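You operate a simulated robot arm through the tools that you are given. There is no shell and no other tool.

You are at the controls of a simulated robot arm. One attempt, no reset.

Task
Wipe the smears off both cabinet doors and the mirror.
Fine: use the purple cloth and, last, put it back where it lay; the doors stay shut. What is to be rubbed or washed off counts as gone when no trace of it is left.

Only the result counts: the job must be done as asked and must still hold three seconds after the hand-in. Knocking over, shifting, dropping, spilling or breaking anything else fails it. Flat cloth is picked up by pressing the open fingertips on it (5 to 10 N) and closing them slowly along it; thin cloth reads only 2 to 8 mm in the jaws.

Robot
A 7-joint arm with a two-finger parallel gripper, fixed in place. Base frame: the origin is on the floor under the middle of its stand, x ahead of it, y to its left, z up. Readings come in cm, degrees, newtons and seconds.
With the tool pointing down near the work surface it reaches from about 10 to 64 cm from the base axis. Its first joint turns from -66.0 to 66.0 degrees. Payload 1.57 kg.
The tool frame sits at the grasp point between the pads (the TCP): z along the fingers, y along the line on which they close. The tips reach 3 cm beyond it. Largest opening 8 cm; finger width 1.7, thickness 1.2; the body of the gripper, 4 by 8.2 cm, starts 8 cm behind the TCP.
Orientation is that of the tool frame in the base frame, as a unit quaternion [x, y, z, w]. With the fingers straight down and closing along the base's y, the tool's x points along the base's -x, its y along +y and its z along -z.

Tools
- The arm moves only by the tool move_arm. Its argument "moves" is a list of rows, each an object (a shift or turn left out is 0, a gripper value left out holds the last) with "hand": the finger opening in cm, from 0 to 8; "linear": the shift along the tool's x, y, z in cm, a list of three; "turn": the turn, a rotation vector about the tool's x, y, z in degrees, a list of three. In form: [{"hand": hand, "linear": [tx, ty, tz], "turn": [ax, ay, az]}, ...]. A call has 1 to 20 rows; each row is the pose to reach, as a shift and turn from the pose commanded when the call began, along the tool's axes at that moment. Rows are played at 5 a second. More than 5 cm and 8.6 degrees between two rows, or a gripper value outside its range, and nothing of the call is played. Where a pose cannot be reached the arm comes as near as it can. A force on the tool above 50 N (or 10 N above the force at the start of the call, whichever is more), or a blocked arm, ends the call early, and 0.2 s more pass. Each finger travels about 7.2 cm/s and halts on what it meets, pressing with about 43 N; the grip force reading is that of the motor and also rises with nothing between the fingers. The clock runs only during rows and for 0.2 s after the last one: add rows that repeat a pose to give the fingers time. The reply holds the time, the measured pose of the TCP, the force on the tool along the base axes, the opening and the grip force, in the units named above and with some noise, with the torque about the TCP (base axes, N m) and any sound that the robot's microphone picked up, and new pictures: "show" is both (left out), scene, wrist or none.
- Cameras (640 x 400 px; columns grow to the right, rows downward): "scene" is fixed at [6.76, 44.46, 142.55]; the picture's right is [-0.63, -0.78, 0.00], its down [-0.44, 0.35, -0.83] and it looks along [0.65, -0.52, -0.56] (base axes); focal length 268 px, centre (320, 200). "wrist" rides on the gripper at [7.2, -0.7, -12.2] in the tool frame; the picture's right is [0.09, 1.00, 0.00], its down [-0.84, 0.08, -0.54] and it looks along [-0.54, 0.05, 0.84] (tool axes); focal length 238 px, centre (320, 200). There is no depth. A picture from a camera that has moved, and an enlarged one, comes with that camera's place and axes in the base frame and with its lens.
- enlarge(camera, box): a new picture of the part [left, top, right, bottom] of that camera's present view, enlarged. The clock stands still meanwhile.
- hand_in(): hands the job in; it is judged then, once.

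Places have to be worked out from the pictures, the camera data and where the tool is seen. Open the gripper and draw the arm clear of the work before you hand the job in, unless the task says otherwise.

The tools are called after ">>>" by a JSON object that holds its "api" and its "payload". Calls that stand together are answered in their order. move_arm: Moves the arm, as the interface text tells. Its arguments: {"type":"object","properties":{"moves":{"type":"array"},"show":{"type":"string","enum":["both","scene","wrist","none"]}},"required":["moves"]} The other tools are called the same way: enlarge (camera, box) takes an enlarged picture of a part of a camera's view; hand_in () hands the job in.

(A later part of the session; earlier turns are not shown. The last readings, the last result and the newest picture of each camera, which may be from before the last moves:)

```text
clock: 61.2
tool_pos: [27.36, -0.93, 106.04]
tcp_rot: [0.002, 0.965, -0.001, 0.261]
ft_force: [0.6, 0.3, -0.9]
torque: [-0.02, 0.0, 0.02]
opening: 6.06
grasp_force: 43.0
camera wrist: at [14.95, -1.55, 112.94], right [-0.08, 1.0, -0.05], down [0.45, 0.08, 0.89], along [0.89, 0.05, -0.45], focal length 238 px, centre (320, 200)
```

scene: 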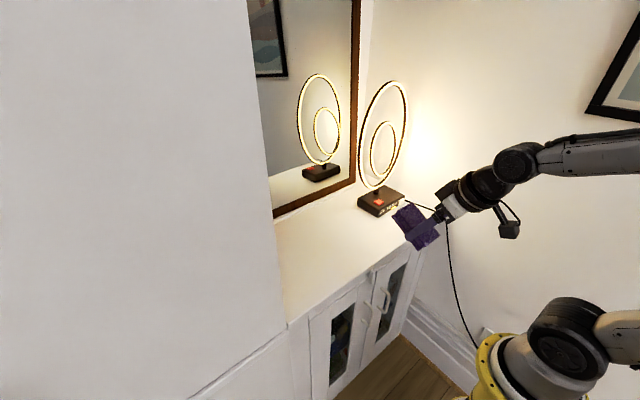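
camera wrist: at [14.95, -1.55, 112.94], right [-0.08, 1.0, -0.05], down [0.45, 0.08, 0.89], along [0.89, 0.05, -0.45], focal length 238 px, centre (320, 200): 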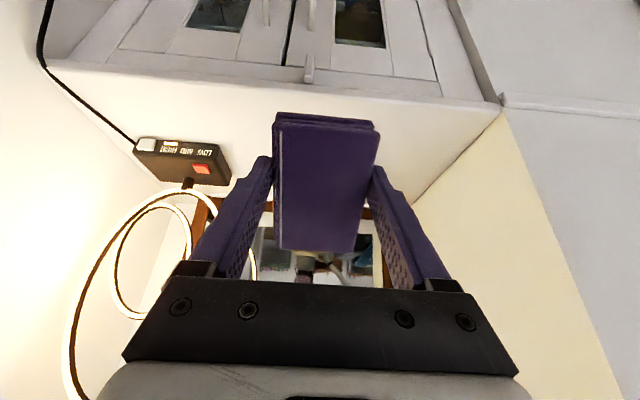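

I'll descend in front of the left door at a safe distance, stopping around z=80 to look.

>>> {"api": "move_arm", "payload": {"moves": [{"linear": [3.0, 0.5, 3.4]}, {"linear": [5.5, 1, 7]}, {"linear": [8, 1.5, 10.6]}, {"linear": [10.5, 2, 14.2]}, {"linear": [13, 2, 17.8]}, {"linear": [15.2, 2, 21.3]}, {"linear": [15.2, 2, 21.3]}]}}

```text
clock: 62.8
tool_pos: [24.93, 1.11, 79.7]
tcp_rot: [0.001, 0.965, -0.001, 0.262]
ft_force: [-0.8, 1.0, -2.0]
torque: [-0.02, 0.0, 0.02]
opening: 6.07
grasp_force: 43.2
camera wrist: at [12.56, 0.55, 86.7], right [-0.08, 1.0, -0.05], down [0.45, 0.08, 0.89], along [0.89, 0.05, -0.45], focal length 238 px, centre (320, 200)
```

scene: 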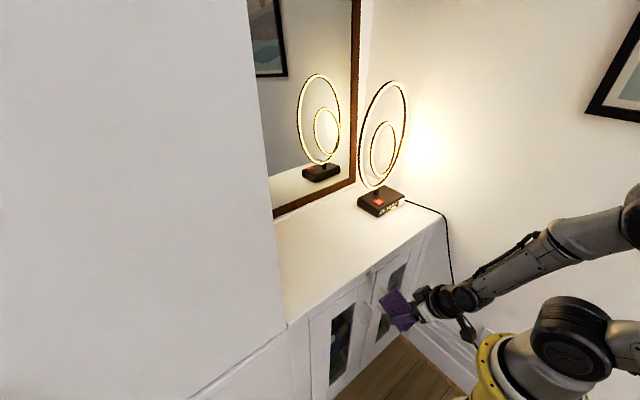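
wrist: 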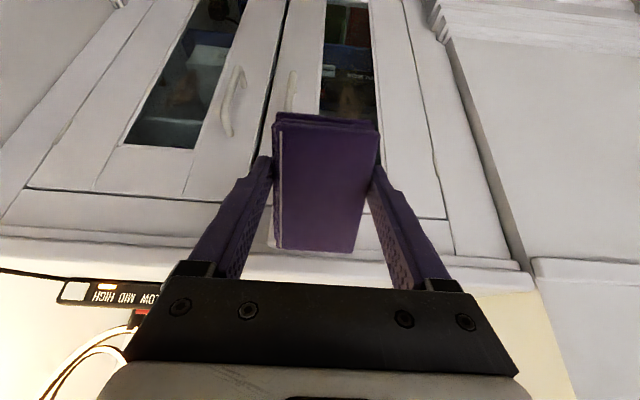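

Both door panes are visible now. I'll enlarge them to gauge the smears' extent.

>>> {"api": "enlarge", "payload": {"camera": "wrist", "box": [110, 0, 270, 160]}}

>>> {"api": "enlarge", "payload": {"camera": "wrist", "box": [270, 0, 430, 140]}}

```text
2.50 times, centred on (190, 80) of wrist
camera zoom: at [12.56, 0.55, 86.7], right [-0.08, 1.0, -0.05], down [0.45, 0.08, 0.89], along [0.89, 0.05, -0.45], focal length 596 px, centre (645, 500)
```

zoom: 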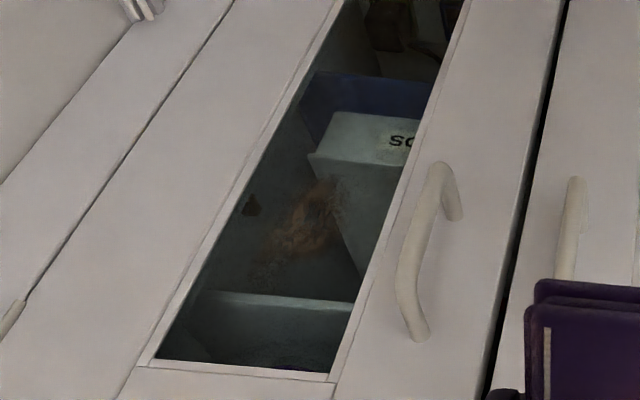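

```text
2.86 times, centred on (350, 70) of wrist
camera zoom: at [12.56, 0.55, 86.7], right [-0.08, 1.0, -0.05], down [0.45, 0.08, 0.89], along [0.89, 0.05, -0.45], focal length 681 px, centre (234, 571)
```

zoom: 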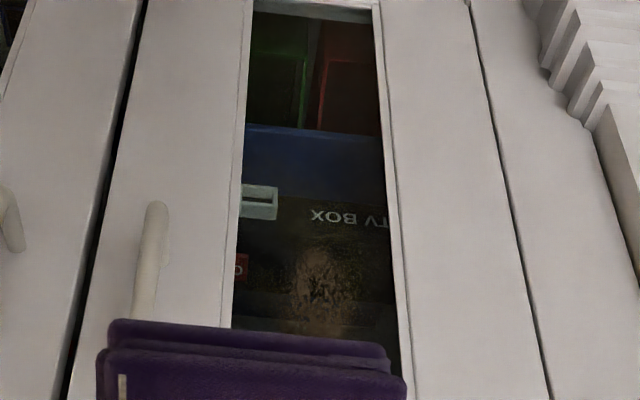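

The left smear spans about y 4–10, z 46–59 and the right one y -24 to -19, z 47–59, on glass at x≈41.7. I'll lower the hand to z≈53 in front of the left pane with the tool nearly vertical, so the pad's front end faces the glass.

>>> {"api": "move_arm", "payload": {"moves": [{"linear": [1.7, 0.8, 3.4], "turn": [0, 3.2, 0]}, {"linear": [3.4, 1.6, 6.9], "turn": [0, 6.4, 0]}, {"linear": [5, 2.4, 10.3], "turn": [0, 9.5, 0]}, {"linear": [6.6, 3.2, 13.8], "turn": [0, 12.6, 0]}, {"linear": [8.3, 4.1, 17.2], "turn": [0, 15.7, 0]}, {"linear": [10, 4.9, 20.7], "turn": [0, 18.8, 0]}, {"linear": [11.6, 5.7, 24.1], "turn": [0, 22, 0]}, {"linear": [11.6, 5.7, 24.1], "turn": [0, 22, 0]}]}}

```text
clock: 64.6
tool_pos: [27.28, 6.66, 53.17]
tcp_rot: [0.001, 0.997, 0.0, 0.072]
ft_force: [0.1, -0.3, 0.1]
torque: [-0.05, 0.02, 0.02]
opening: 6.09
grasp_force: 42.2
camera wrist: at [18.45, 6.06, 64.16], right [-0.09, 1.0, -0.01], down [0.75, 0.08, 0.66], along [0.66, 0.05, -0.75], focal length 238 px, centre (320, 200)
```

scene: 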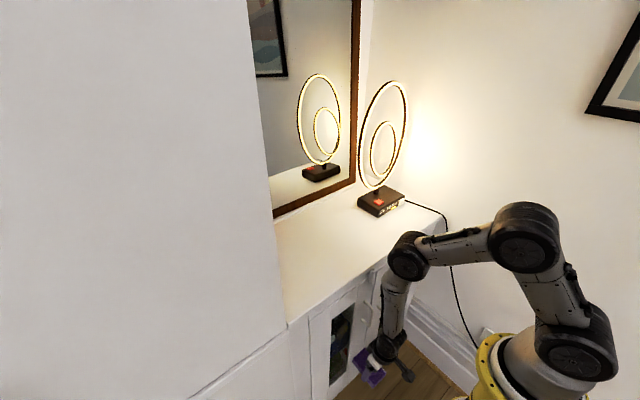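
wrist: 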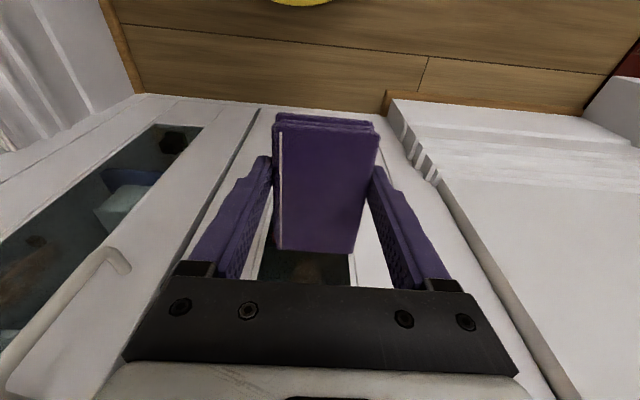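

Reached in front of the left pane with the tool about 8° off vertical; the pad's front edge is at x≈33.4. I'll advance 6 cm towards the glass, then slow down.

>>> {"api": "move_arm", "payload": {"moves": [{"linear": [-2, 0, 0.29]}, {"linear": [-4, 0, 0.58]}, {"linear": [-5.5, 0, 0.8]}, {"linear": [-6, 0, 0.87]}, {"linear": [-6, 0, 0.87]}]}}

>>> {"api": "enlarge", "payload": {"camera": "scene", "box": [310, 250, 450, 400]}}

```text
clock: 65.8
tool_pos: [33.13, 6.63, 53.23]
tcp_rot: [0.002, 0.997, 0.0, 0.073]
ft_force: [-0.6, 0.2, -1.1]
torque: [-0.02, 0.04, 0.02]
opening: 6.07
grasp_force: 42.9
camera wrist: at [24.32, 6.08, 64.3], right [-0.09, 1.0, -0.01], down [0.75, 0.08, 0.66], along [0.66, 0.05, -0.75], focal length 238 px, centre (320, 200)
```

scene: 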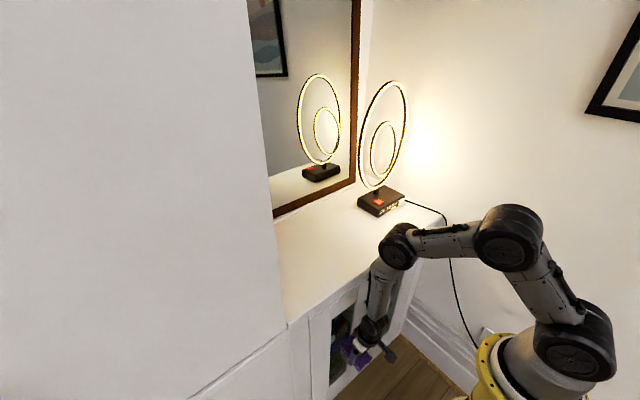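
wrist: 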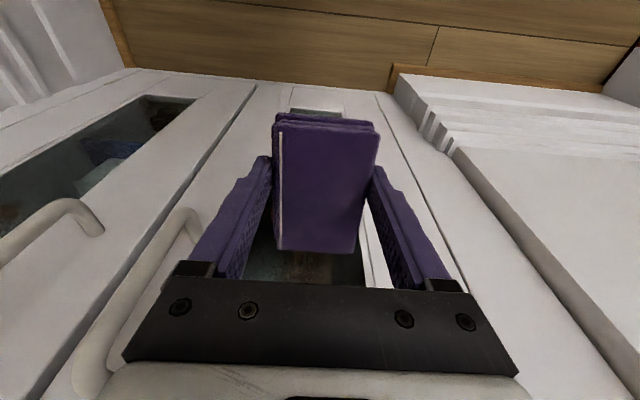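

```text
2.67 times, centred on (380, 325) of scene
camera zoom: at [6.76, 44.46, 142.55], right [-0.63, -0.78, 0.0], down [-0.44, 0.35, -0.83], along [0.65, -0.52, -0.56], focal length 713 px, centre (160, -133)
```

zoom: 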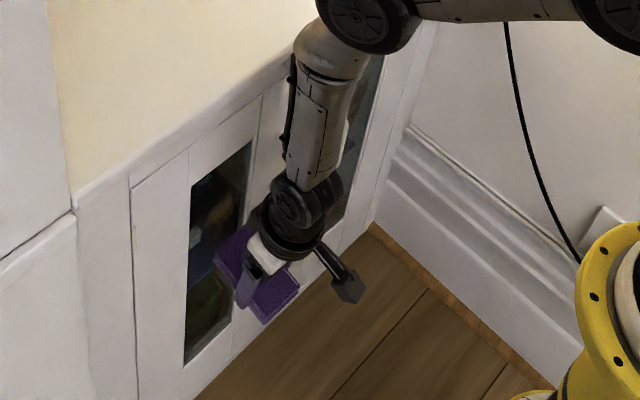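

The pad is about 2.5 cm from the pane and clear of the handle. I'll advance 1.4 cm, then feel for contact.

>>> {"api": "move_arm", "payload": {"moves": [{"linear": [-0.5, 0, 0.07]}, {"linear": [-1.0, 0, 0.14]}, {"linear": [-1.4, 0, 0.2]}], "show": "none"}}

>>> {"api": "move_arm", "payload": {"moves": [{"linear": [-0.2, 0, 0.03]}, {"linear": [-0.2, 0, 0.03]}], "show": "wrist"}}

```text
clock: 66.6
tool_pos: [34.56, 6.68, 53.17]
tcp_rot: [0.0, 0.997, 0.0, 0.072]
ft_force: [-0.3, 0.1, -0.6]
torque: [0.01, 0.03, -0.01]
opening: 6.1
grasp_force: 42.9
```

```text
clock: 67.2
tool_pos: [34.62, 6.57, 53.12]
tcp_rot: [0.001, 0.997, 0.001, 0.073]
ft_force: [-0.3, 0.7, -0.9]
torque: [-0.02, -0.01, -0.02]
opening: 6.09
grasp_force: 42.9
camera wrist: at [25.82, 6.04, 64.26], right [-0.09, 1.0, -0.01], down [0.75, 0.08, 0.66], along [0.66, 0.05, -0.75], focal length 238 px, centre (320, 200)
```

wrist: 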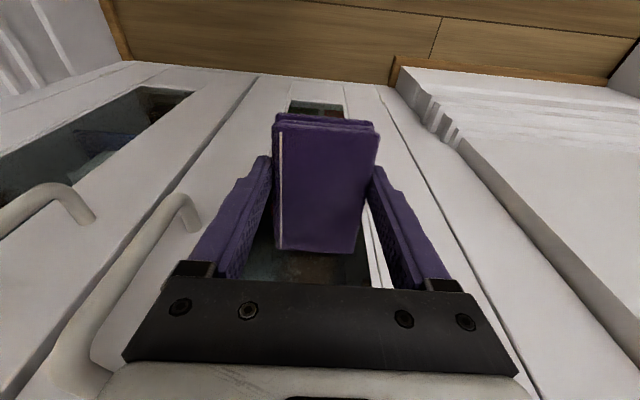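

No contact yet; I'll continue in 1.5 mm steps.

>>> {"api": "move_arm", "payload": {"moves": [{"linear": [-0.15, 0, 0.02]}, {"linear": [-0.15, 0, 0.02]}], "show": "none"}}

>>> {"api": "move_arm", "payload": {"moves": [{"linear": [-0.15, 0, 0.02]}, {"linear": [-0.15, 0, 0.02]}], "show": "none"}}

```text
clock: 67.8
tool_pos: [34.78, 6.66, 53.12]
tcp_rot: [0.002, 0.997, 0.001, 0.073]
ft_force: [-0.5, 0.2, -0.5]
torque: [-0.02, -0.03, -0.01]
opening: 6.11
grasp_force: 43.5
```

```text
clock: 68.4
tool_pos: [35.0, 6.61, 53.13]
tcp_rot: [0.001, 0.997, 0.001, 0.072]
ft_force: [-0.8, 0.4, -0.5]
torque: [-0.04, 0.0, 0.0]
opening: 6.1
grasp_force: 42.9
```

Still free. Continuing.

>>> {"api": "move_arm", "payload": {"moves": [{"linear": [-0.15, 0, 0.02]}, {"linear": [-0.15, 0, 0.02]}], "show": "none"}}

>>> {"api": "move_arm", "payload": {"moves": [{"linear": [-0.1, 0, 0.015]}, {"linear": [-0.1, 0, 0.015]}], "show": "none"}}

>>> {"api": "move_arm", "payload": {"moves": [{"linear": [-0.1, 0, 0.015]}, {"linear": [-0.1, 0, 0.015]}], "show": "none"}}

```text
clock: 69.0
tool_pos: [35.03, 6.65, 53.12]
tcp_rot: [0.002, 0.997, -0.001, 0.072]
ft_force: [-0.6, -0.5, -0.1]
torque: [-0.01, -0.01, -0.01]
opening: 6.08
grasp_force: 43.0
```

```text
clock: 69.6
tool_pos: [35.14, 6.69, 53.22]
tcp_rot: [0.001, 0.997, 0.001, 0.073]
ft_force: [-0.7, 0.2, -0.4]
torque: [0.0, 0.03, 0.01]
opening: 6.08
grasp_force: 43.2
```

```text
clock: 70.2
tool_pos: [35.39, 6.64, 53.07]
tcp_rot: [0.002, 0.997, 0.0, 0.073]
ft_force: [0.0, -0.3, -0.7]
torque: [0.01, -0.02, 0.0]
opening: 6.09
grasp_force: 43.1
```

Still no contact; front edge now near x≈41.5. Continuing carefully.

>>> {"api": "move_arm", "payload": {"moves": [{"linear": [-0.12, 0, 0.017]}, {"linear": [-0.12, 0, 0.017]}], "show": "none"}}

>>> {"api": "move_arm", "payload": {"moves": [{"linear": [-0.12, 0, 0.017]}, {"linear": [-0.12, 0, 0.017]}], "show": "none"}}

>>> {"api": "move_arm", "payload": {"moves": [{"linear": [-0.12, 0, 0.017]}, {"linear": [-0.12, 0, 0.017]}], "show": "wrist"}}

>>> {"api": "enlarge", "payload": {"camera": "scene", "box": [320, 300, 420, 400]}}

```text
clock: 70.8
tool_pos: [35.49, 6.65, 53.26]
tcp_rot: [0.002, 0.997, 0.0, 0.072]
ft_force: [0.5, -0.7, 0.2]
torque: [0.0, 0.04, 0.0]
opening: 6.09
grasp_force: 43.0
```

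```text
clock: 71.4
tool_pos: [35.56, 6.6, 53.29]
tcp_rot: [0.001, 0.997, 0.0, 0.073]
ft_force: [0.0, 0.1, -1.3]
torque: [-0.01, 0.03, 0.0]
opening: 6.07
grasp_force: 42.7
```

```text
clock: 72.0
tool_pos: [35.71, 6.64, 53.26]
tcp_rot: [0.001, 0.997, 0.0, 0.073]
ft_force: [-0.5, 0.0, 0.3]
torque: [-0.01, 0.0, 0.01]
opening: 6.09
grasp_force: 43.0
camera wrist: at [26.83, 6.05, 64.29], right [-0.09, 1.0, -0.01], down [0.75, 0.08, 0.66], along [0.66, 0.05, -0.75], focal length 238 px, centre (320, 200)
```

wrist: 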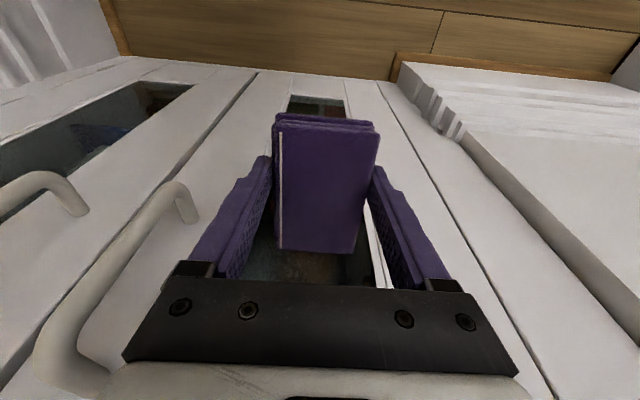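

```text
4.00 times, centred on (370, 350) of scene
camera zoom: at [6.76, 44.46, 142.55], right [-0.63, -0.78, 0.0], down [-0.44, 0.35, -0.83], along [0.65, -0.52, -0.56], focal length 1070 px, centre (120, -400)
```

zoom: 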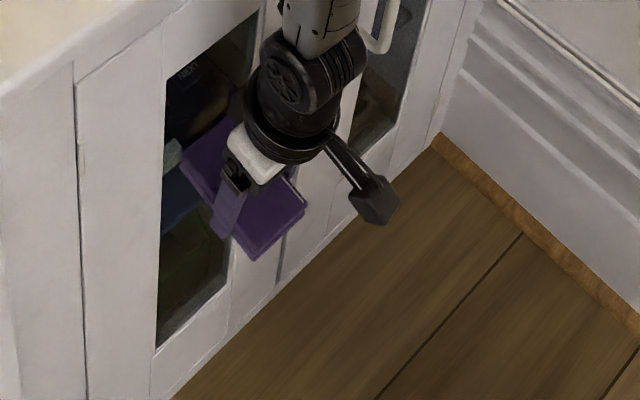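

Still no contact; the pad is right before the glass. I'll continue the slow approach.

>>> {"api": "move_arm", "payload": {"moves": [{"linear": [-0.12, 0, 0.017]}, {"linear": [-0.12, 0, 0.017]}], "show": "none"}}

>>> {"api": "move_arm", "payload": {"moves": [{"linear": [-0.12, 0, 0.017]}, {"linear": [-0.12, 0, 0.017]}], "show": "none"}}

>>> {"api": "move_arm", "payload": {"moves": [{"linear": [-0.12, 0, 0.017]}, {"linear": [-0.12, 0, 0.017]}], "show": "none"}}

```text
clock: 72.6
tool_pos: [35.82, 6.61, 53.19]
tcp_rot: [0.001, 0.997, -0.001, 0.072]
ft_force: [-0.5, -0.2, -1.1]
torque: [0.01, 0.0, 0.01]
opening: 6.06
grasp_force: 43.0
```

```text
clock: 73.2
tool_pos: [36.0, 6.58, 53.14]
tcp_rot: [0.002, 0.997, 0.0, 0.073]
ft_force: [0.7, 0.2, -0.5]
torque: [-0.03, -0.01, -0.01]
opening: 6.07
grasp_force: 43.2
```

```text
clock: 73.8
tool_pos: [36.08, 6.68, 53.18]
tcp_rot: [0.001, 0.997, 0.0, 0.071]
ft_force: [-4.0, 0.9, 0.3]
torque: [0.03, 0.05, 0.15]
opening: 6.08
grasp_force: 42.9
```

Contact with the left pane at 4 N (tool x≈36.1). I'll add a touch of pressure and stroke upward first, checking the force.

>>> {"api": "move_arm", "payload": {"moves": [{"linear": [-0.04, 0, 0.006]}, {"linear": [-0.184, 0, -0.98]}, {"linear": [-0.328, 0, -1.97]}, {"linear": [-0.472, 0, -2.96]}], "show": "none"}}

>>> {"api": "move_arm", "payload": {"moves": [{"linear": [-0.144, 0, -0.99]}, {"linear": [-0.288, 0, -1.98]}, {"linear": [-0.432, 0, -2.97]}, {"linear": [-0.576, 0, -3.96]}], "show": "wrist"}}

```text
clock: 74.8
tool_pos: [36.09, 6.71, 56.2]
tcp_rot: [0.002, 0.997, 0.001, 0.072]
ft_force: [-4.9, 1.0, -2.4]
torque: [-0.1, 0.33, 0.15]
opening: 6.05
grasp_force: 43.9
```

```text
clock: 75.8
tool_pos: [35.93, 6.67, 60.17]
tcp_rot: [0.002, 0.997, 0.0, 0.071]
ft_force: [-6.7, 1.6, -4.5]
torque: [-0.07, 0.41, 0.17]
opening: 6.08
grasp_force: 43.1
camera wrist: at [27.16, 6.04, 71.25], right [-0.09, 1.0, -0.01], down [0.75, 0.08, 0.66], along [0.65, 0.05, -0.76], focal length 238 px, centre (320, 200)
```

wrist: 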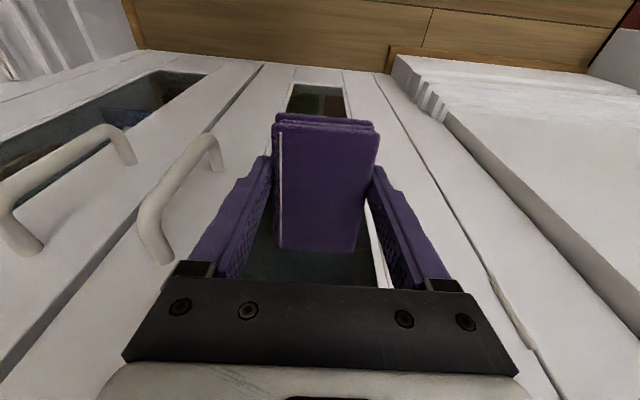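

Forces stay at 5–7 N. The contact edge is about 2.7 cm below the tool point, so I've covered z≈50–57; I'll check the effect, then extend the stroke upward and down.

>>> {"api": "move_arm", "payload": {"moves": [{"linear": [-0.144, 0, -0.99]}, {"linear": [-0.26, 0, -1.8]}, {"linear": [-0.144, 0, -0.99]}, {"linear": [0, 0, 0]}, {"linear": [0.144, 0, 0.99]}, {"linear": [0.288, 0, 1.98]}, {"linear": [0.432, 0, 2.97]}, {"linear": [0.576, 0, 3.96]}], "show": "none"}}

>>> {"api": "move_arm", "payload": {"moves": [{"linear": [0.144, 0, 0.99]}, {"linear": [0.288, 0, 1.98]}, {"linear": [0.432, 0, 2.97]}, {"linear": [0.576, 0, 3.96]}], "show": "none"}}

>>> {"api": "enlarge", "payload": {"camera": "scene", "box": [320, 290, 400, 390]}}

```text
clock: 77.6
tool_pos: [36.01, 6.62, 56.06]
tcp_rot: [0.002, 0.997, -0.001, 0.071]
ft_force: [-14.0, -0.2, 5.3]
torque: [-0.02, 0.0, 0.04]
opening: 6.09
grasp_force: 42.9
```

```text
clock: 78.6
tool_pos: [36.06, 6.6, 52.34]
tcp_rot: [0.002, 0.997, 0.0, 0.071]
ft_force: [-13.5, -1.8, 5.3]
torque: [0.0, 0.01, 0.01]
opening: 6.09
grasp_force: 43.0
```

```text
4.00 times, centred on (360, 340) of scene
camera zoom: at [6.73, 44.46, 142.55], right [-0.63, -0.78, 0.0], down [-0.43, 0.35, -0.83], along [0.65, -0.52, -0.56], focal length 1070 px, centre (160, -360)
```

zoom: 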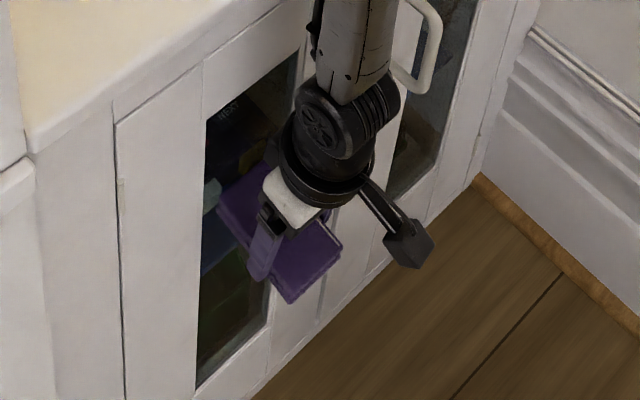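

The smear is fading above the pad. I'll continue down to the lower end, shift slightly to +y, and stroke back up.

>>> {"api": "move_arm", "payload": {"moves": [{"linear": [0.18, 0, 0.985]}, {"linear": [0.33, 0, 1.97]}, {"linear": [0.47, 0, 2.96]}, {"linear": [0.62, 0, 3.95]}, {"linear": [0.62, 0.5, 3.95]}, {"linear": [0.62, 1.0, 3.95]}], "show": "none"}}

>>> {"api": "move_arm", "payload": {"moves": [{"linear": [-0.144, 0, -0.99]}, {"linear": [-0.288, 0, -1.98]}, {"linear": [-0.432, 0, -2.97]}, {"linear": [-0.576, 0, -3.96]}, {"linear": [-0.72, 0, -4.95]}, {"linear": [-0.864, 0, -5.94]}], "show": "none"}}

```text
clock: 80.0
tool_pos: [36.09, 7.59, 48.33]
tcp_rot: [0.002, 0.997, -0.001, 0.071]
ft_force: [-9.3, -4.9, -1.0]
torque: [-0.12, 0.35, -0.1]
opening: 6.06
grasp_force: 43.0
```

```text
clock: 81.4
tool_pos: [36.08, 7.61, 54.28]
tcp_rot: [0.001, 0.997, 0.0, 0.073]
ft_force: [-7.9, -1.5, -4.3]
torque: [-0.02, 0.46, 0.03]
opening: 6.09
grasp_force: 43.1
```

Steady at 8–9 N. Continuing up to the top, then shifting to the other side and stroking down.

>>> {"api": "move_arm", "payload": {"moves": [{"linear": [-0.144, 0, -0.99]}, {"linear": [-0.288, 0, -1.98]}, {"linear": [-0.432, 0, -2.97]}, {"linear": [-0.576, 0, -3.96]}, {"linear": [-0.72, 0, -4.95]}, {"linear": [-0.864, 0, -5.94]}, {"linear": [-1.0, 0, -6.93]}, {"linear": [-1.0, -1, -6.93]}, {"linear": [-1.0, -2, -6.93]}, {"linear": [-1.0, -2.6, -6.93]}], "show": "none"}}

>>> {"api": "move_arm", "payload": {"moves": [{"linear": [0.144, 0, 0.99]}, {"linear": [0.288, 0, 1.98]}, {"linear": [0.432, 0, 2.97]}, {"linear": [0.576, 0, 3.96]}, {"linear": [0.72, 0, 4.95]}, {"linear": [0.864, 0, 5.94]}], "show": "none"}}

>>> {"api": "move_arm", "payload": {"moves": [{"linear": [0.144, 0, 0.99]}, {"linear": [0.288, 0, 1.98]}, {"linear": [0.432, 0, 2.97]}, {"linear": [0.576, 0, 3.96]}, {"linear": [0.72, 0, 4.95]}, {"linear": [0.864, 0, 5.94]}, {"linear": [1.0, 0, 6.93]}], "show": "none"}}

```text
clock: 83.6
tool_pos: [36.12, 5.05, 61.21]
tcp_rot: [0.0, 0.997, 0.001, 0.072]
ft_force: [-8.2, 5.3, 0.2]
torque: [0.12, 0.24, 0.27]
opening: 6.1
grasp_force: 43.0
```

```text
clock: 85.0
tool_pos: [36.11, 5.07, 55.2]
tcp_rot: [0.002, 0.997, 0.0, 0.071]
ft_force: [-12.9, 0.4, 5.2]
torque: [0.02, 0.01, 0.04]
opening: 6.09
grasp_force: 42.4
```

```text
clock: 86.6
tool_pos: [36.04, 5.13, 48.23]
tcp_rot: [0.002, 0.997, 0.001, 0.073]
ft_force: [-9.8, -1.1, 4.3]
torque: [0.02, -0.02, 0.07]
opening: 6.09
grasp_force: 43.0
```

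I've wiped the whole left pane area. Now I'll draw back and rise to a vantage point to inspect both panes.

>>> {"api": "move_arm", "payload": {"moves": [{"linear": [1.5, 0, -0.22]}, {"linear": [4.5, 0, -0.65]}, {"linear": [8, 0, -1.15]}, {"linear": [9.5, -1, -4]}, {"linear": [10, -2.5, -8]}, {"linear": [10.3, -4, -12], "turn": [0, -4, 0]}, {"linear": [10.6, -6, -16], "turn": [0, -8, 0]}, {"linear": [11, -8, -20], "turn": [0, -12, 0]}, {"linear": [11, -10, -24], "turn": [0, -16, 0]}, {"linear": [11, -12, -27], "turn": [0, -20, 0]}, {"linear": [11, -12, -27], "turn": [0, -20, 0]}]}}

>>> {"api": "enlarge", "payload": {"camera": "wrist", "box": [340, 0, 500, 140]}}

>>> {"api": "enlarge", "payload": {"camera": "scene", "box": [320, 280, 400, 390]}}

```text
clock: 89.0
tool_pos: [21.0, -7.08, 73.27]
tcp_rot: [0.001, 0.97, -0.001, 0.245]
ft_force: [-0.2, 0.7, -0.7]
torque: [0.04, 0.03, 0.01]
opening: 6.08
grasp_force: 43.5
camera wrist: at [9.0, -7.65, 80.7], right [-0.08, 1.0, -0.04], down [0.48, 0.08, 0.87], along [0.87, 0.05, -0.48], focal length 238 px, centre (320, 200)
```

scene: 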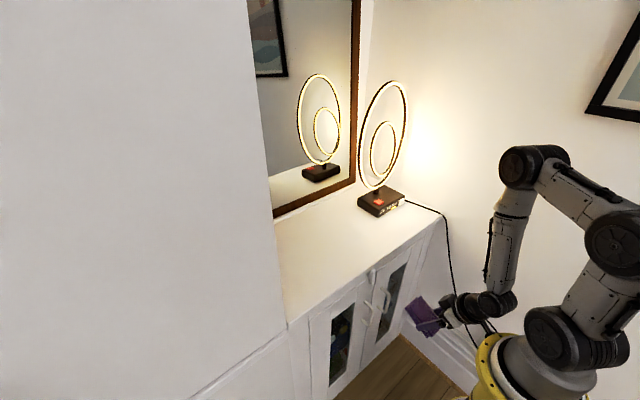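
wrist: 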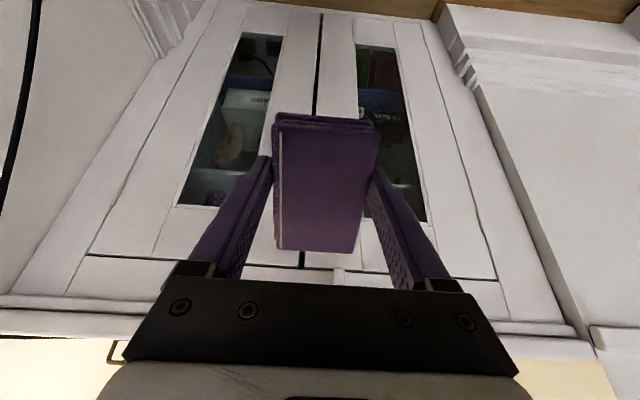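

```text
2.86 times, centred on (420, 70) of wrist
camera zoom: at [9.0, -7.65, 80.7], right [-0.08, 1.0, -0.04], down [0.48, 0.08, 0.87], along [0.87, 0.05, -0.48], focal length 681 px, centre (34, 571)
```

zoom: 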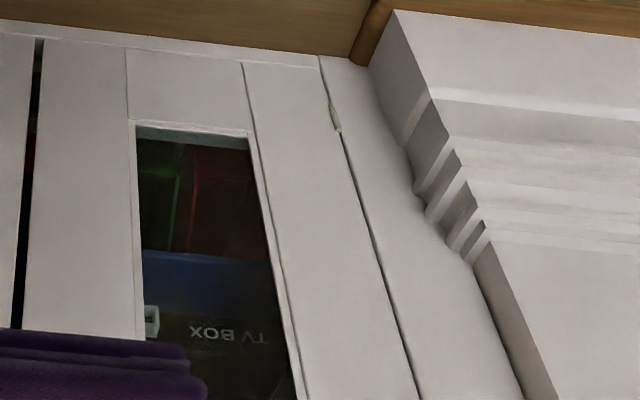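

```text
3.64 times, centred on (360, 335) of scene
camera zoom: at [6.76, 44.46, 142.55], right [-0.63, -0.78, 0.0], down [-0.44, 0.35, -0.83], along [0.65, -0.52, -0.56], focal length 973 px, centre (174, -291)
```

zoom: 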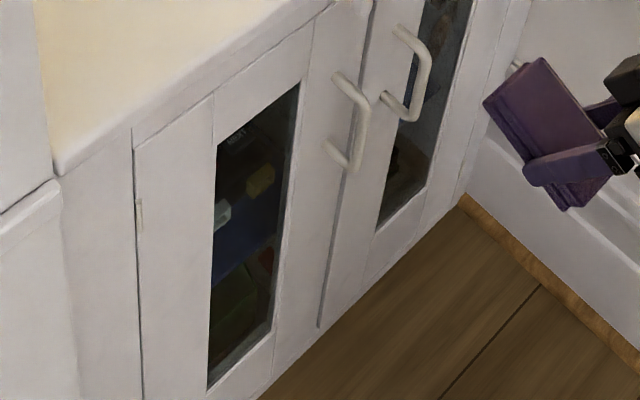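

The left pane's smear seems gone. I'll zoom closer on it from both cameras.

>>> {"api": "enlarge", "payload": {"camera": "wrist", "box": [350, 40, 440, 110]}}

>>> {"api": "enlarge", "payload": {"camera": "wrist", "box": [360, 100, 450, 230]}}

>>> {"api": "enlarge", "payload": {"camera": "scene", "box": [325, 295, 365, 390]}}

>>> {"api": "enlarge", "payload": {"camera": "wrist", "box": [170, 30, 290, 220]}}

```text
5.71 times, centred on (395, 75) of wrist
camera zoom: at [9.0, -7.65, 80.7], right [-0.08, 1.0, -0.04], down [0.48, 0.08, 0.87], along [0.87, 0.05, -0.48], focal length 1362 px, centre (-109, 914)
```

zoom: 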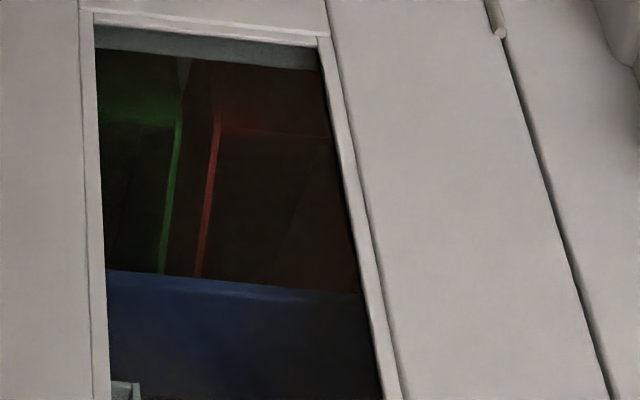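

```text
3.08 times, centred on (405, 165) of wrist
camera zoom: at [9.0, -7.65, 80.7], right [-0.08, 1.0, -0.04], down [0.48, 0.08, 0.87], along [0.87, 0.05, -0.48], focal length 733 px, centre (58, 308)
```

zoom: 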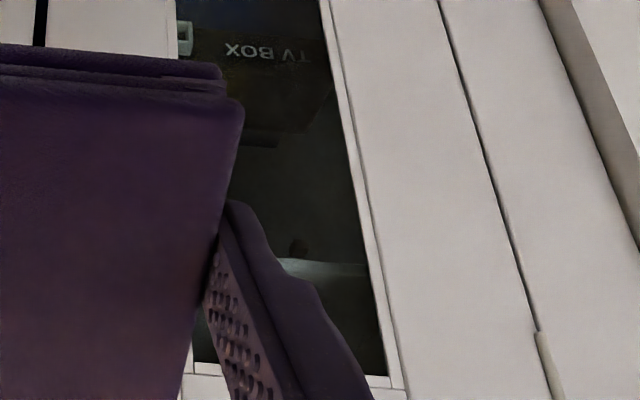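

```text
4.21 times, centred on (345, 342) of scene
camera zoom: at [6.76, 44.46, 142.55], right [-0.63, -0.78, 0.0], down [-0.44, 0.35, -0.83], along [0.65, -0.52, -0.56], focal length 1126 px, centre (215, -400)
```

zoom: 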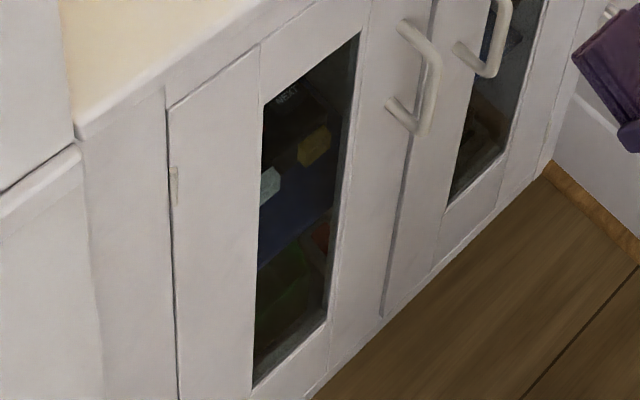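

```text
2.11 times, centred on (230, 125) of wrist
camera zoom: at [9.0, -7.65, 80.7], right [-0.08, 1.0, -0.04], down [0.48, 0.08, 0.87], along [0.87, 0.05, -0.48], focal length 502 px, centre (510, 358)
```

zoom: 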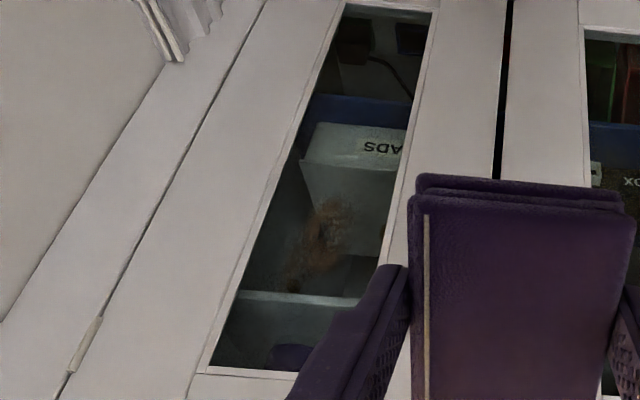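

The right pane's smear is clearly visible at about y -25 to -19.5, z 47–58. I'll move across and descend in front of it with the same near-vertical tool pose.

>>> {"api": "move_arm", "payload": {"moves": [{"linear": [0, -4, 0]}, {"linear": [0, -8, 0]}, {"linear": [0, -12, 0]}, {"linear": [0.5, -15, 2.5], "turn": [0, 3, 0]}, {"linear": [1.2, -15, 6], "turn": [0, 7, 0]}, {"linear": [2, -15, 10], "turn": [0, 11, 0]}, {"linear": [2.8, -15, 14], "turn": [0, 15, 0]}, {"linear": [3.5, -15, 18], "turn": [0, 18, 0]}, {"linear": [4.1, -15, 20.9], "turn": [0, 20.4, 0]}, {"linear": [4.1, -15, 20.9], "turn": [0, 20.4, 0]}]}}

>>> {"api": "enlarge", "payload": {"camera": "wrist", "box": [240, 100, 560, 300]}}

```text
clock: 91.2
tool_pos: [27.62, -22.13, 52.92]
tcp_rot: [0.002, 0.998, 0.0, 0.069]
ft_force: [0.1, -0.4, -0.7]
torque: [0.0, 0.05, -0.01]
opening: 6.1
grasp_force: 42.5
camera wrist: at [18.9, -22.71, 64.07], right [-0.09, 1.0, -0.01], down [0.76, 0.08, 0.65], along [0.65, 0.05, -0.76], focal length 238 px, centre (320, 200)
```

scene: 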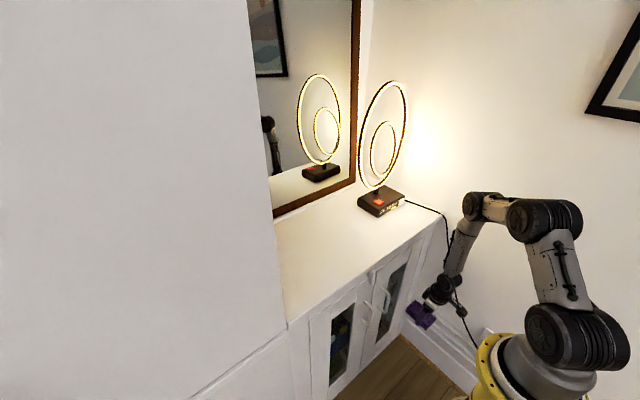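
wrist: 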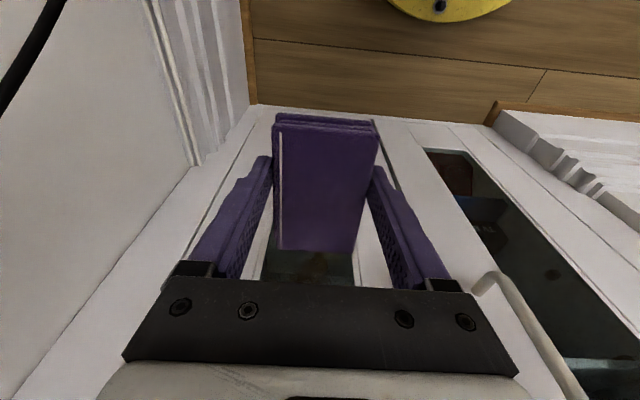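

```text
2.00 times, centred on (400, 200) of wrist
camera zoom: at [18.9, -22.71, 64.07], right [-0.09, 1.0, -0.01], down [0.76, 0.08, 0.65], along [0.65, 0.05, -0.76], focal length 477 px, centre (160, 200)
```

zoom: 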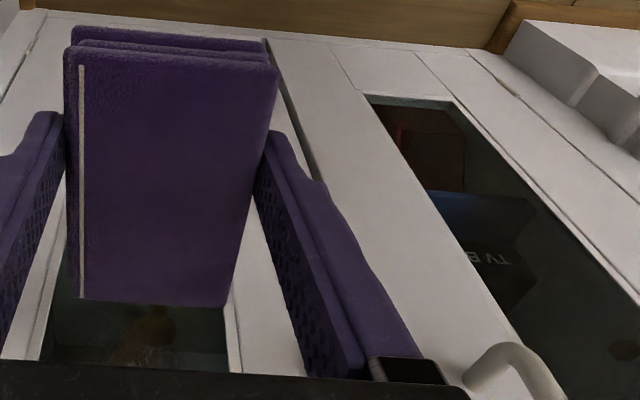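

Lined up with the right pane. I'll advance 7.5 cm and then feel for contact as on the left.

>>> {"api": "move_arm", "payload": {"moves": [{"linear": [-2, 0, 0.28]}, {"linear": [-4, 0, 0.55]}, {"linear": [-6, 0, 0.83]}, {"linear": [-7.5, 0, 1.04]}, {"linear": [-7.5, 0, 1.04]}], "show": "wrist"}}

>>> {"api": "move_arm", "payload": {"moves": [{"linear": [-0.3, 0, 0.04]}, {"linear": [-0.5, 0, 0.07]}], "show": "none"}}

>>> {"api": "move_arm", "payload": {"moves": [{"linear": [-0.12, 0, 0.017]}, {"linear": [-0.12, 0, 0.017]}], "show": "none"}}

```text
clock: 92.4
tool_pos: [35.06, -21.99, 52.91]
tcp_rot: [0.002, 0.998, 0.0, 0.069]
ft_force: [0.6, 0.1, -1.1]
torque: [0.0, 0.03, 0.0]
opening: 6.11
grasp_force: 43.5
camera wrist: at [26.28, -22.57, 64.15], right [-0.09, 1.0, -0.01], down [0.76, 0.08, 0.65], along [0.65, 0.05, -0.76], focal length 238 px, centre (320, 200)
```

wrist: 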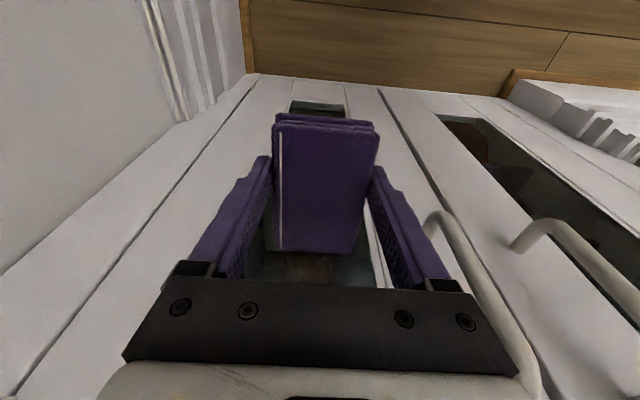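

```text
clock: 93.0
tool_pos: [35.5, -21.91, 52.99]
tcp_rot: [0.003, 0.998, 0.0, 0.068]
ft_force: [0.1, 0.7, -0.5]
torque: [-0.02, 0.02, -0.03]
opening: 6.06
grasp_force: 43.6
```

```text
clock: 93.6
tool_pos: [35.75, -21.97, 53.09]
tcp_rot: [0.002, 0.998, 0.0, 0.069]
ft_force: [0.3, 0.1, -1.0]
torque: [0.0, 0.02, -0.03]
opening: 6.07
grasp_force: 43.0
```

Clear of the handle. Continuing the slow approach to the right pane.

>>> {"api": "move_arm", "payload": {"moves": [{"linear": [-0.12, 0, 0.017]}, {"linear": [-0.12, 0, 0.017]}], "show": "none"}}

>>> {"api": "move_arm", "payload": {"moves": [{"linear": [-0.12, 0, 0.017]}, {"linear": [-0.12, 0, 0.017]}], "show": "none"}}

>>> {"api": "move_arm", "payload": {"moves": [{"linear": [-0.12, 0, 0.017]}, {"linear": [-0.12, 0, 0.017]}], "show": "none"}}

```text
clock: 94.2
tool_pos: [35.88, -21.88, 53.05]
tcp_rot: [0.002, 0.998, 0.001, 0.069]
ft_force: [-0.1, 0.1, -0.3]
torque: [-0.01, 0.0, 0.01]
opening: 6.07
grasp_force: 43.2
```

```text
clock: 94.8
tool_pos: [36.08, -21.94, 52.97]
tcp_rot: [0.001, 0.998, 0.0, 0.069]
ft_force: [-0.3, 0.6, -0.2]
torque: [-0.02, 0.02, -0.01]
opening: 6.1
grasp_force: 42.8
```

```text
clock: 95.4
tool_pos: [36.0, -21.88, 52.91]
tcp_rot: [0.003, 0.998, 0.0, 0.067]
ft_force: [-2.7, -0.5, 0.1]
torque: [-0.01, 0.07, 0.06]
opening: 6.09
grasp_force: 43.0
```

Contact at about 3 N. I'll press slightly more and stroke up and down over the smear.

>>> {"api": "move_arm", "payload": {"moves": [{"linear": [-0.05, 0, 0.007]}, {"linear": [-0.19, 0, -0.98]}, {"linear": [-0.33, 0, -1.97]}, {"linear": [-0.47, 0, -2.96]}, {"linear": [-0.61, 0, -3.95]}, {"linear": [-0.75, 0, -4.94]}], "show": "none"}}

>>> {"api": "move_arm", "payload": {"moves": [{"linear": [-0.14, 0, -0.99]}, {"linear": [-0.28, 0, -1.98]}, {"linear": [-0.42, 0, -2.97]}, {"linear": [-0.56, 0, -3.96]}, {"linear": [-0.7, 0, -4.95]}], "show": "none"}}

>>> {"api": "move_arm", "payload": {"moves": [{"linear": [0.14, 0, 0.99]}, {"linear": [0.28, 0, 1.98]}, {"linear": [0.42, 0, 2.97]}, {"linear": [0.56, 0, 3.96]}, {"linear": [0.7, 0, 4.95]}], "show": "none"}}

```text
clock: 96.8
tool_pos: [36.07, -21.87, 57.93]
tcp_rot: [0.002, 0.998, -0.001, 0.067]
ft_force: [-8.3, 0.0, -5.2]
torque: [-0.07, 0.57, 0.14]
opening: 6.08
grasp_force: 43.3
```

```text
clock: 98.0
tool_pos: [36.0, -21.94, 62.99]
tcp_rot: [0.002, 0.998, 0.0, 0.069]
ft_force: [-11.7, 2.1, -5.0]
torque: [0.03, 0.62, 0.18]
opening: 6.09
grasp_force: 43.0
```

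```text
clock: 99.2
tool_pos: [36.06, -21.95, 57.89]
tcp_rot: [0.002, 0.998, 0.0, 0.068]
ft_force: [-14.9, 0.1, 7.0]
torque: [0.04, 0.02, 0.11]
opening: 6.04
grasp_force: 43.3
```

Forces are a bit high on the downstroke (15 N); I'll relieve slightly and continue down to the lower end, then shift to -y.

>>> {"api": "move_arm", "payload": {"moves": [{"linear": [0.18, 0, 0.98]}, {"linear": [0.32, 0, 1.97]}, {"linear": [0.46, 0, 2.96]}, {"linear": [0.6, 0, 3.95]}, {"linear": [0.74, 0, 4.94]}, {"linear": [0.88, 0, 5.93]}], "show": "none"}}

>>> {"api": "move_arm", "payload": {"moves": [{"linear": [0.14, 0, 0.99]}, {"linear": [0.28, 0, 1.98]}, {"linear": [0.42, 0, 2.97]}, {"linear": [0.56, 0, 3.96]}, {"linear": [0.68, 0, 4.8]}, {"linear": [0.68, -0.8, 4.8]}, {"linear": [0.68, -1.6, 4.8]}], "show": "none"}}

>>> {"api": "move_arm", "payload": {"moves": [{"linear": [-0.14, 0, -0.99]}, {"linear": [-0.28, 0, -1.98]}, {"linear": [-0.42, 0, -2.97]}, {"linear": [-0.56, 0, -3.96]}, {"linear": [-0.7, 0, -4.95]}, {"linear": [-0.84, 0, -5.94]}, {"linear": [-0.98, 0, -6.93]}], "show": "none"}}

```text
clock: 100.6
tool_pos: [35.96, -21.81, 52.09]
tcp_rot: [0.002, 0.998, 0.0, 0.07]
ft_force: [-10.1, -0.2, 4.7]
torque: [0.01, -0.01, 0.08]
opening: 6.08
grasp_force: 43.1
```

```text
clock: 102.2
tool_pos: [35.99, -23.5, 47.13]
tcp_rot: [0.001, 0.998, 0.0, 0.07]
ft_force: [-5.6, 1.8, -1.3]
torque: [0.08, 0.17, 0.14]
opening: 6.09
grasp_force: 43.0
```

```text
clock: 103.8
tool_pos: [36.04, -23.5, 54.05]
tcp_rot: [0.001, 0.998, 0.0, 0.069]
ft_force: [-7.4, 0.8, -3.7]
torque: [0.04, 0.46, 0.13]
opening: 6.07
grasp_force: 43.0
```

Even force at 6–10 N. Continuing up on this side, crossing at the top to the other side, and stroking down.

>>> {"api": "move_arm", "payload": {"moves": [{"linear": [-0.14, 0, -0.99]}, {"linear": [-0.28, 0, -1.98]}, {"linear": [-0.42, 0, -2.97]}, {"linear": [-0.56, 0, -3.96]}, {"linear": [-0.7, 0, -4.95]}, {"linear": [-0.84, 0, -5.94]}, {"linear": [-0.98, 0, -6.93]}, {"linear": [-1.12, 0, -7.92]}, {"linear": [-1.12, 1, -7.92]}, {"linear": [-1.12, 2, -7.92]}, {"linear": [-1.12, 2.8, -7.92]}], "show": "none"}}

>>> {"api": "move_arm", "payload": {"moves": [{"linear": [0.14, 0, 0.99]}, {"linear": [0.28, 0, 1.98]}, {"linear": [0.42, 0, 2.97]}, {"linear": [0.56, 0, 3.96]}, {"linear": [0.7, 0, 4.95]}, {"linear": [0.84, 0, 5.94]}, {"linear": [0.98, 0, 6.93]}], "show": "none"}}

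>>> {"api": "move_arm", "payload": {"moves": [{"linear": [0.14, 0, 0.99]}, {"linear": [0.28, 0, 1.98]}, {"linear": [0.42, 0, 2.97]}, {"linear": [0.56, 0, 3.96]}, {"linear": [0.7, 0, 4.95]}, {"linear": [0.84, 0, 5.94]}, {"linear": [0.98, 0, 6.93]}, {"linear": [1.1, 0, 7.8]}], "show": "none"}}

```text
clock: 106.2
tool_pos: [36.04, -20.62, 62.09]
tcp_rot: [0.002, 0.998, 0.0, 0.068]
ft_force: [-15.5, -5.8, 0.5]
torque: [-0.19, 0.38, -0.17]
opening: 6.09
grasp_force: 43.5
```

```text
clock: 107.8
tool_pos: [36.13, -20.74, 55.11]
tcp_rot: [0.001, 0.998, 0.0, 0.068]
ft_force: [-11.9, -0.4, 5.1]
torque: [0.04, 0.02, 0.05]
opening: 6.07
grasp_force: 43.1
```

```text
clock: 109.6
tool_pos: [36.0, -20.78, 47.45]
tcp_rot: [0.003, 0.998, -0.001, 0.07]
ft_force: [-8.9, 0.0, 3.9]
torque: [0.0, -0.01, 0.11]
opening: 6.1
grasp_force: 43.0
```

Both panes have been stroked fully. I'll back away and look at the left pane from the right side first.

>>> {"api": "move_arm", "payload": {"moves": [{"linear": [1.5, 0, -0.2]}, {"linear": [4.5, 0, -0.6]}, {"linear": [8, 0, -1.1]}, {"linear": [11.5, 0, -1.6]}, {"linear": [12.5, 0, -5], "turn": [0, -5, 0]}, {"linear": [12.7, 0, -9], "turn": [0, -10, 0]}, {"linear": [13, 0, -13], "turn": [0, -15, 0]}, {"linear": [13.2, 0, -17], "turn": [0, -20, 0]}, {"linear": [13.2, 0, -17], "turn": [0, -20, 0]}]}}

>>> {"api": "enlarge", "payload": {"camera": "wrist", "box": [420, 0, 580, 200]}}

>>> {"api": "enlarge", "payload": {"camera": "scene", "box": [325, 295, 365, 390]}}

```text
clock: 111.6
tool_pos: [20.53, -20.62, 62.48]
tcp_rot: [0.002, 0.97, -0.001, 0.243]
ft_force: [0.2, -0.1, -0.8]
torque: [0.03, 0.0, -0.05]
opening: 6.06
grasp_force: 43.3
camera wrist: at [8.52, -21.2, 69.94], right [-0.08, 1.0, -0.04], down [0.48, 0.08, 0.87], along [0.87, 0.05, -0.49], focal length 238 px, centre (320, 200)
```

scene: 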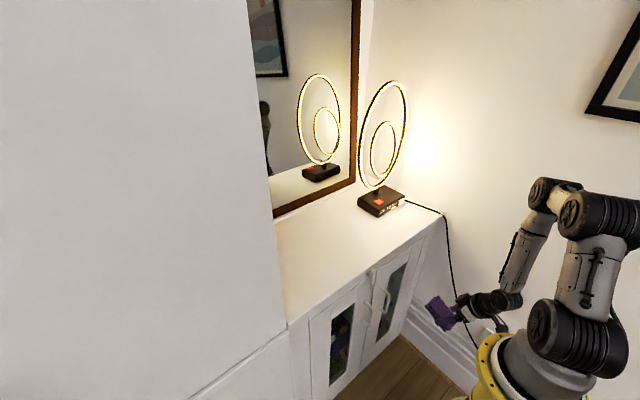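
wrist: 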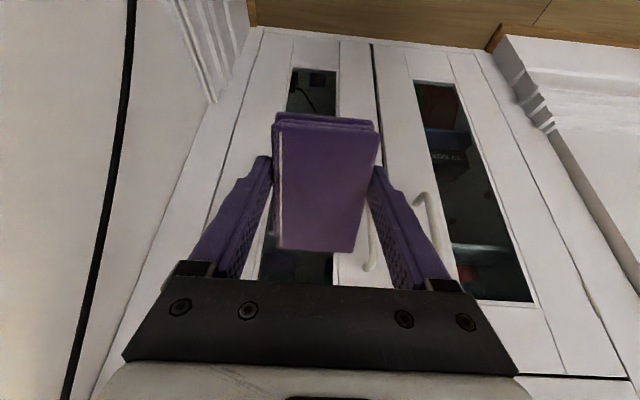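

```text
2.00 times, centred on (500, 100) of wrist
camera zoom: at [8.52, -21.2, 69.94], right [-0.08, 1.0, -0.04], down [0.48, 0.08, 0.87], along [0.87, 0.05, -0.49], focal length 477 px, centre (-40, 400)
```

zoom: 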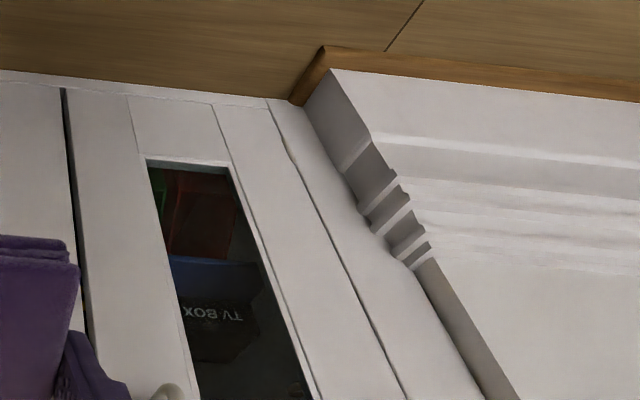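

```text
4.21 times, centred on (345, 342) of scene
camera zoom: at [6.76, 44.46, 142.55], right [-0.63, -0.78, 0.0], down [-0.44, 0.35, -0.83], along [0.65, -0.52, -0.56], focal length 1126 px, centre (215, -400)
```

zoom: 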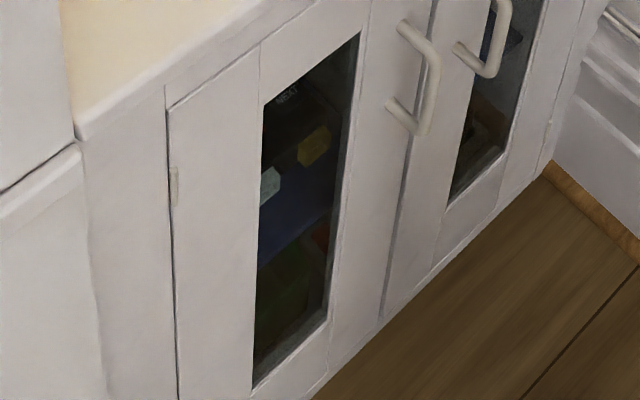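

The left pane is in clear view now. I'll zoom on the formerly smeared area and check for leftovers.

>>> {"api": "enlarge", "payload": {"camera": "wrist", "box": [425, 130, 545, 220]}}

>>> {"api": "enlarge", "payload": {"camera": "wrist", "box": [425, 200, 545, 310]}}

>>> {"api": "enlarge", "payload": {"camera": "scene", "box": [365, 250, 415, 345]}}

```text
4.44 times, centred on (485, 175) of wrist
camera zoom: at [8.52, -21.2, 69.94], right [-0.08, 1.0, -0.04], down [0.48, 0.08, 0.87], along [0.87, 0.05, -0.49], focal length 1059 px, centre (-413, 311)
```

zoom: 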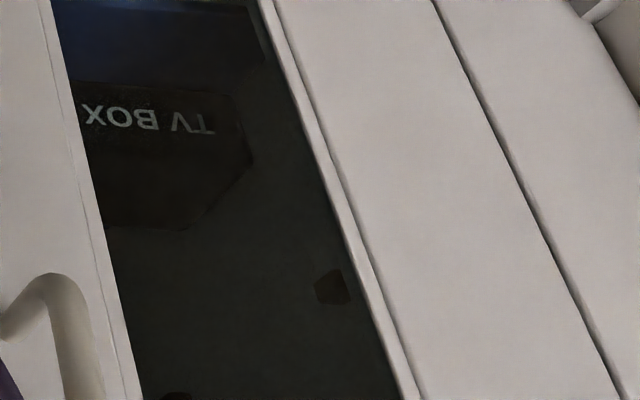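

```text
3.64 times, centred on (485, 255) of wrist
camera zoom: at [8.52, -21.2, 69.94], right [-0.08, 1.0, -0.04], down [0.48, 0.08, 0.87], along [0.87, 0.05, -0.49], focal length 867 px, centre (-280, 0)
```

zoom: 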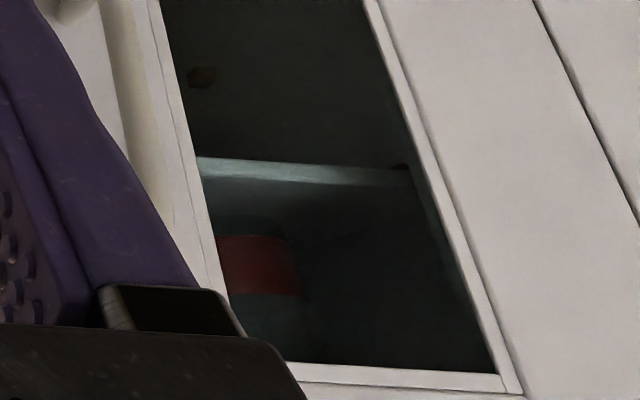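

```text
4.21 times, centred on (390, 298) of scene
camera zoom: at [6.76, 44.46, 142.55], right [-0.63, -0.78, 0.0], down [-0.44, 0.35, -0.83], along [0.65, -0.52, -0.56], focal length 1126 px, centre (25, -210)
```

zoom: 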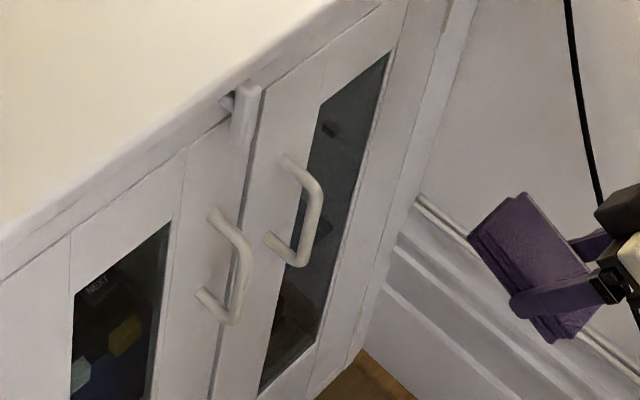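

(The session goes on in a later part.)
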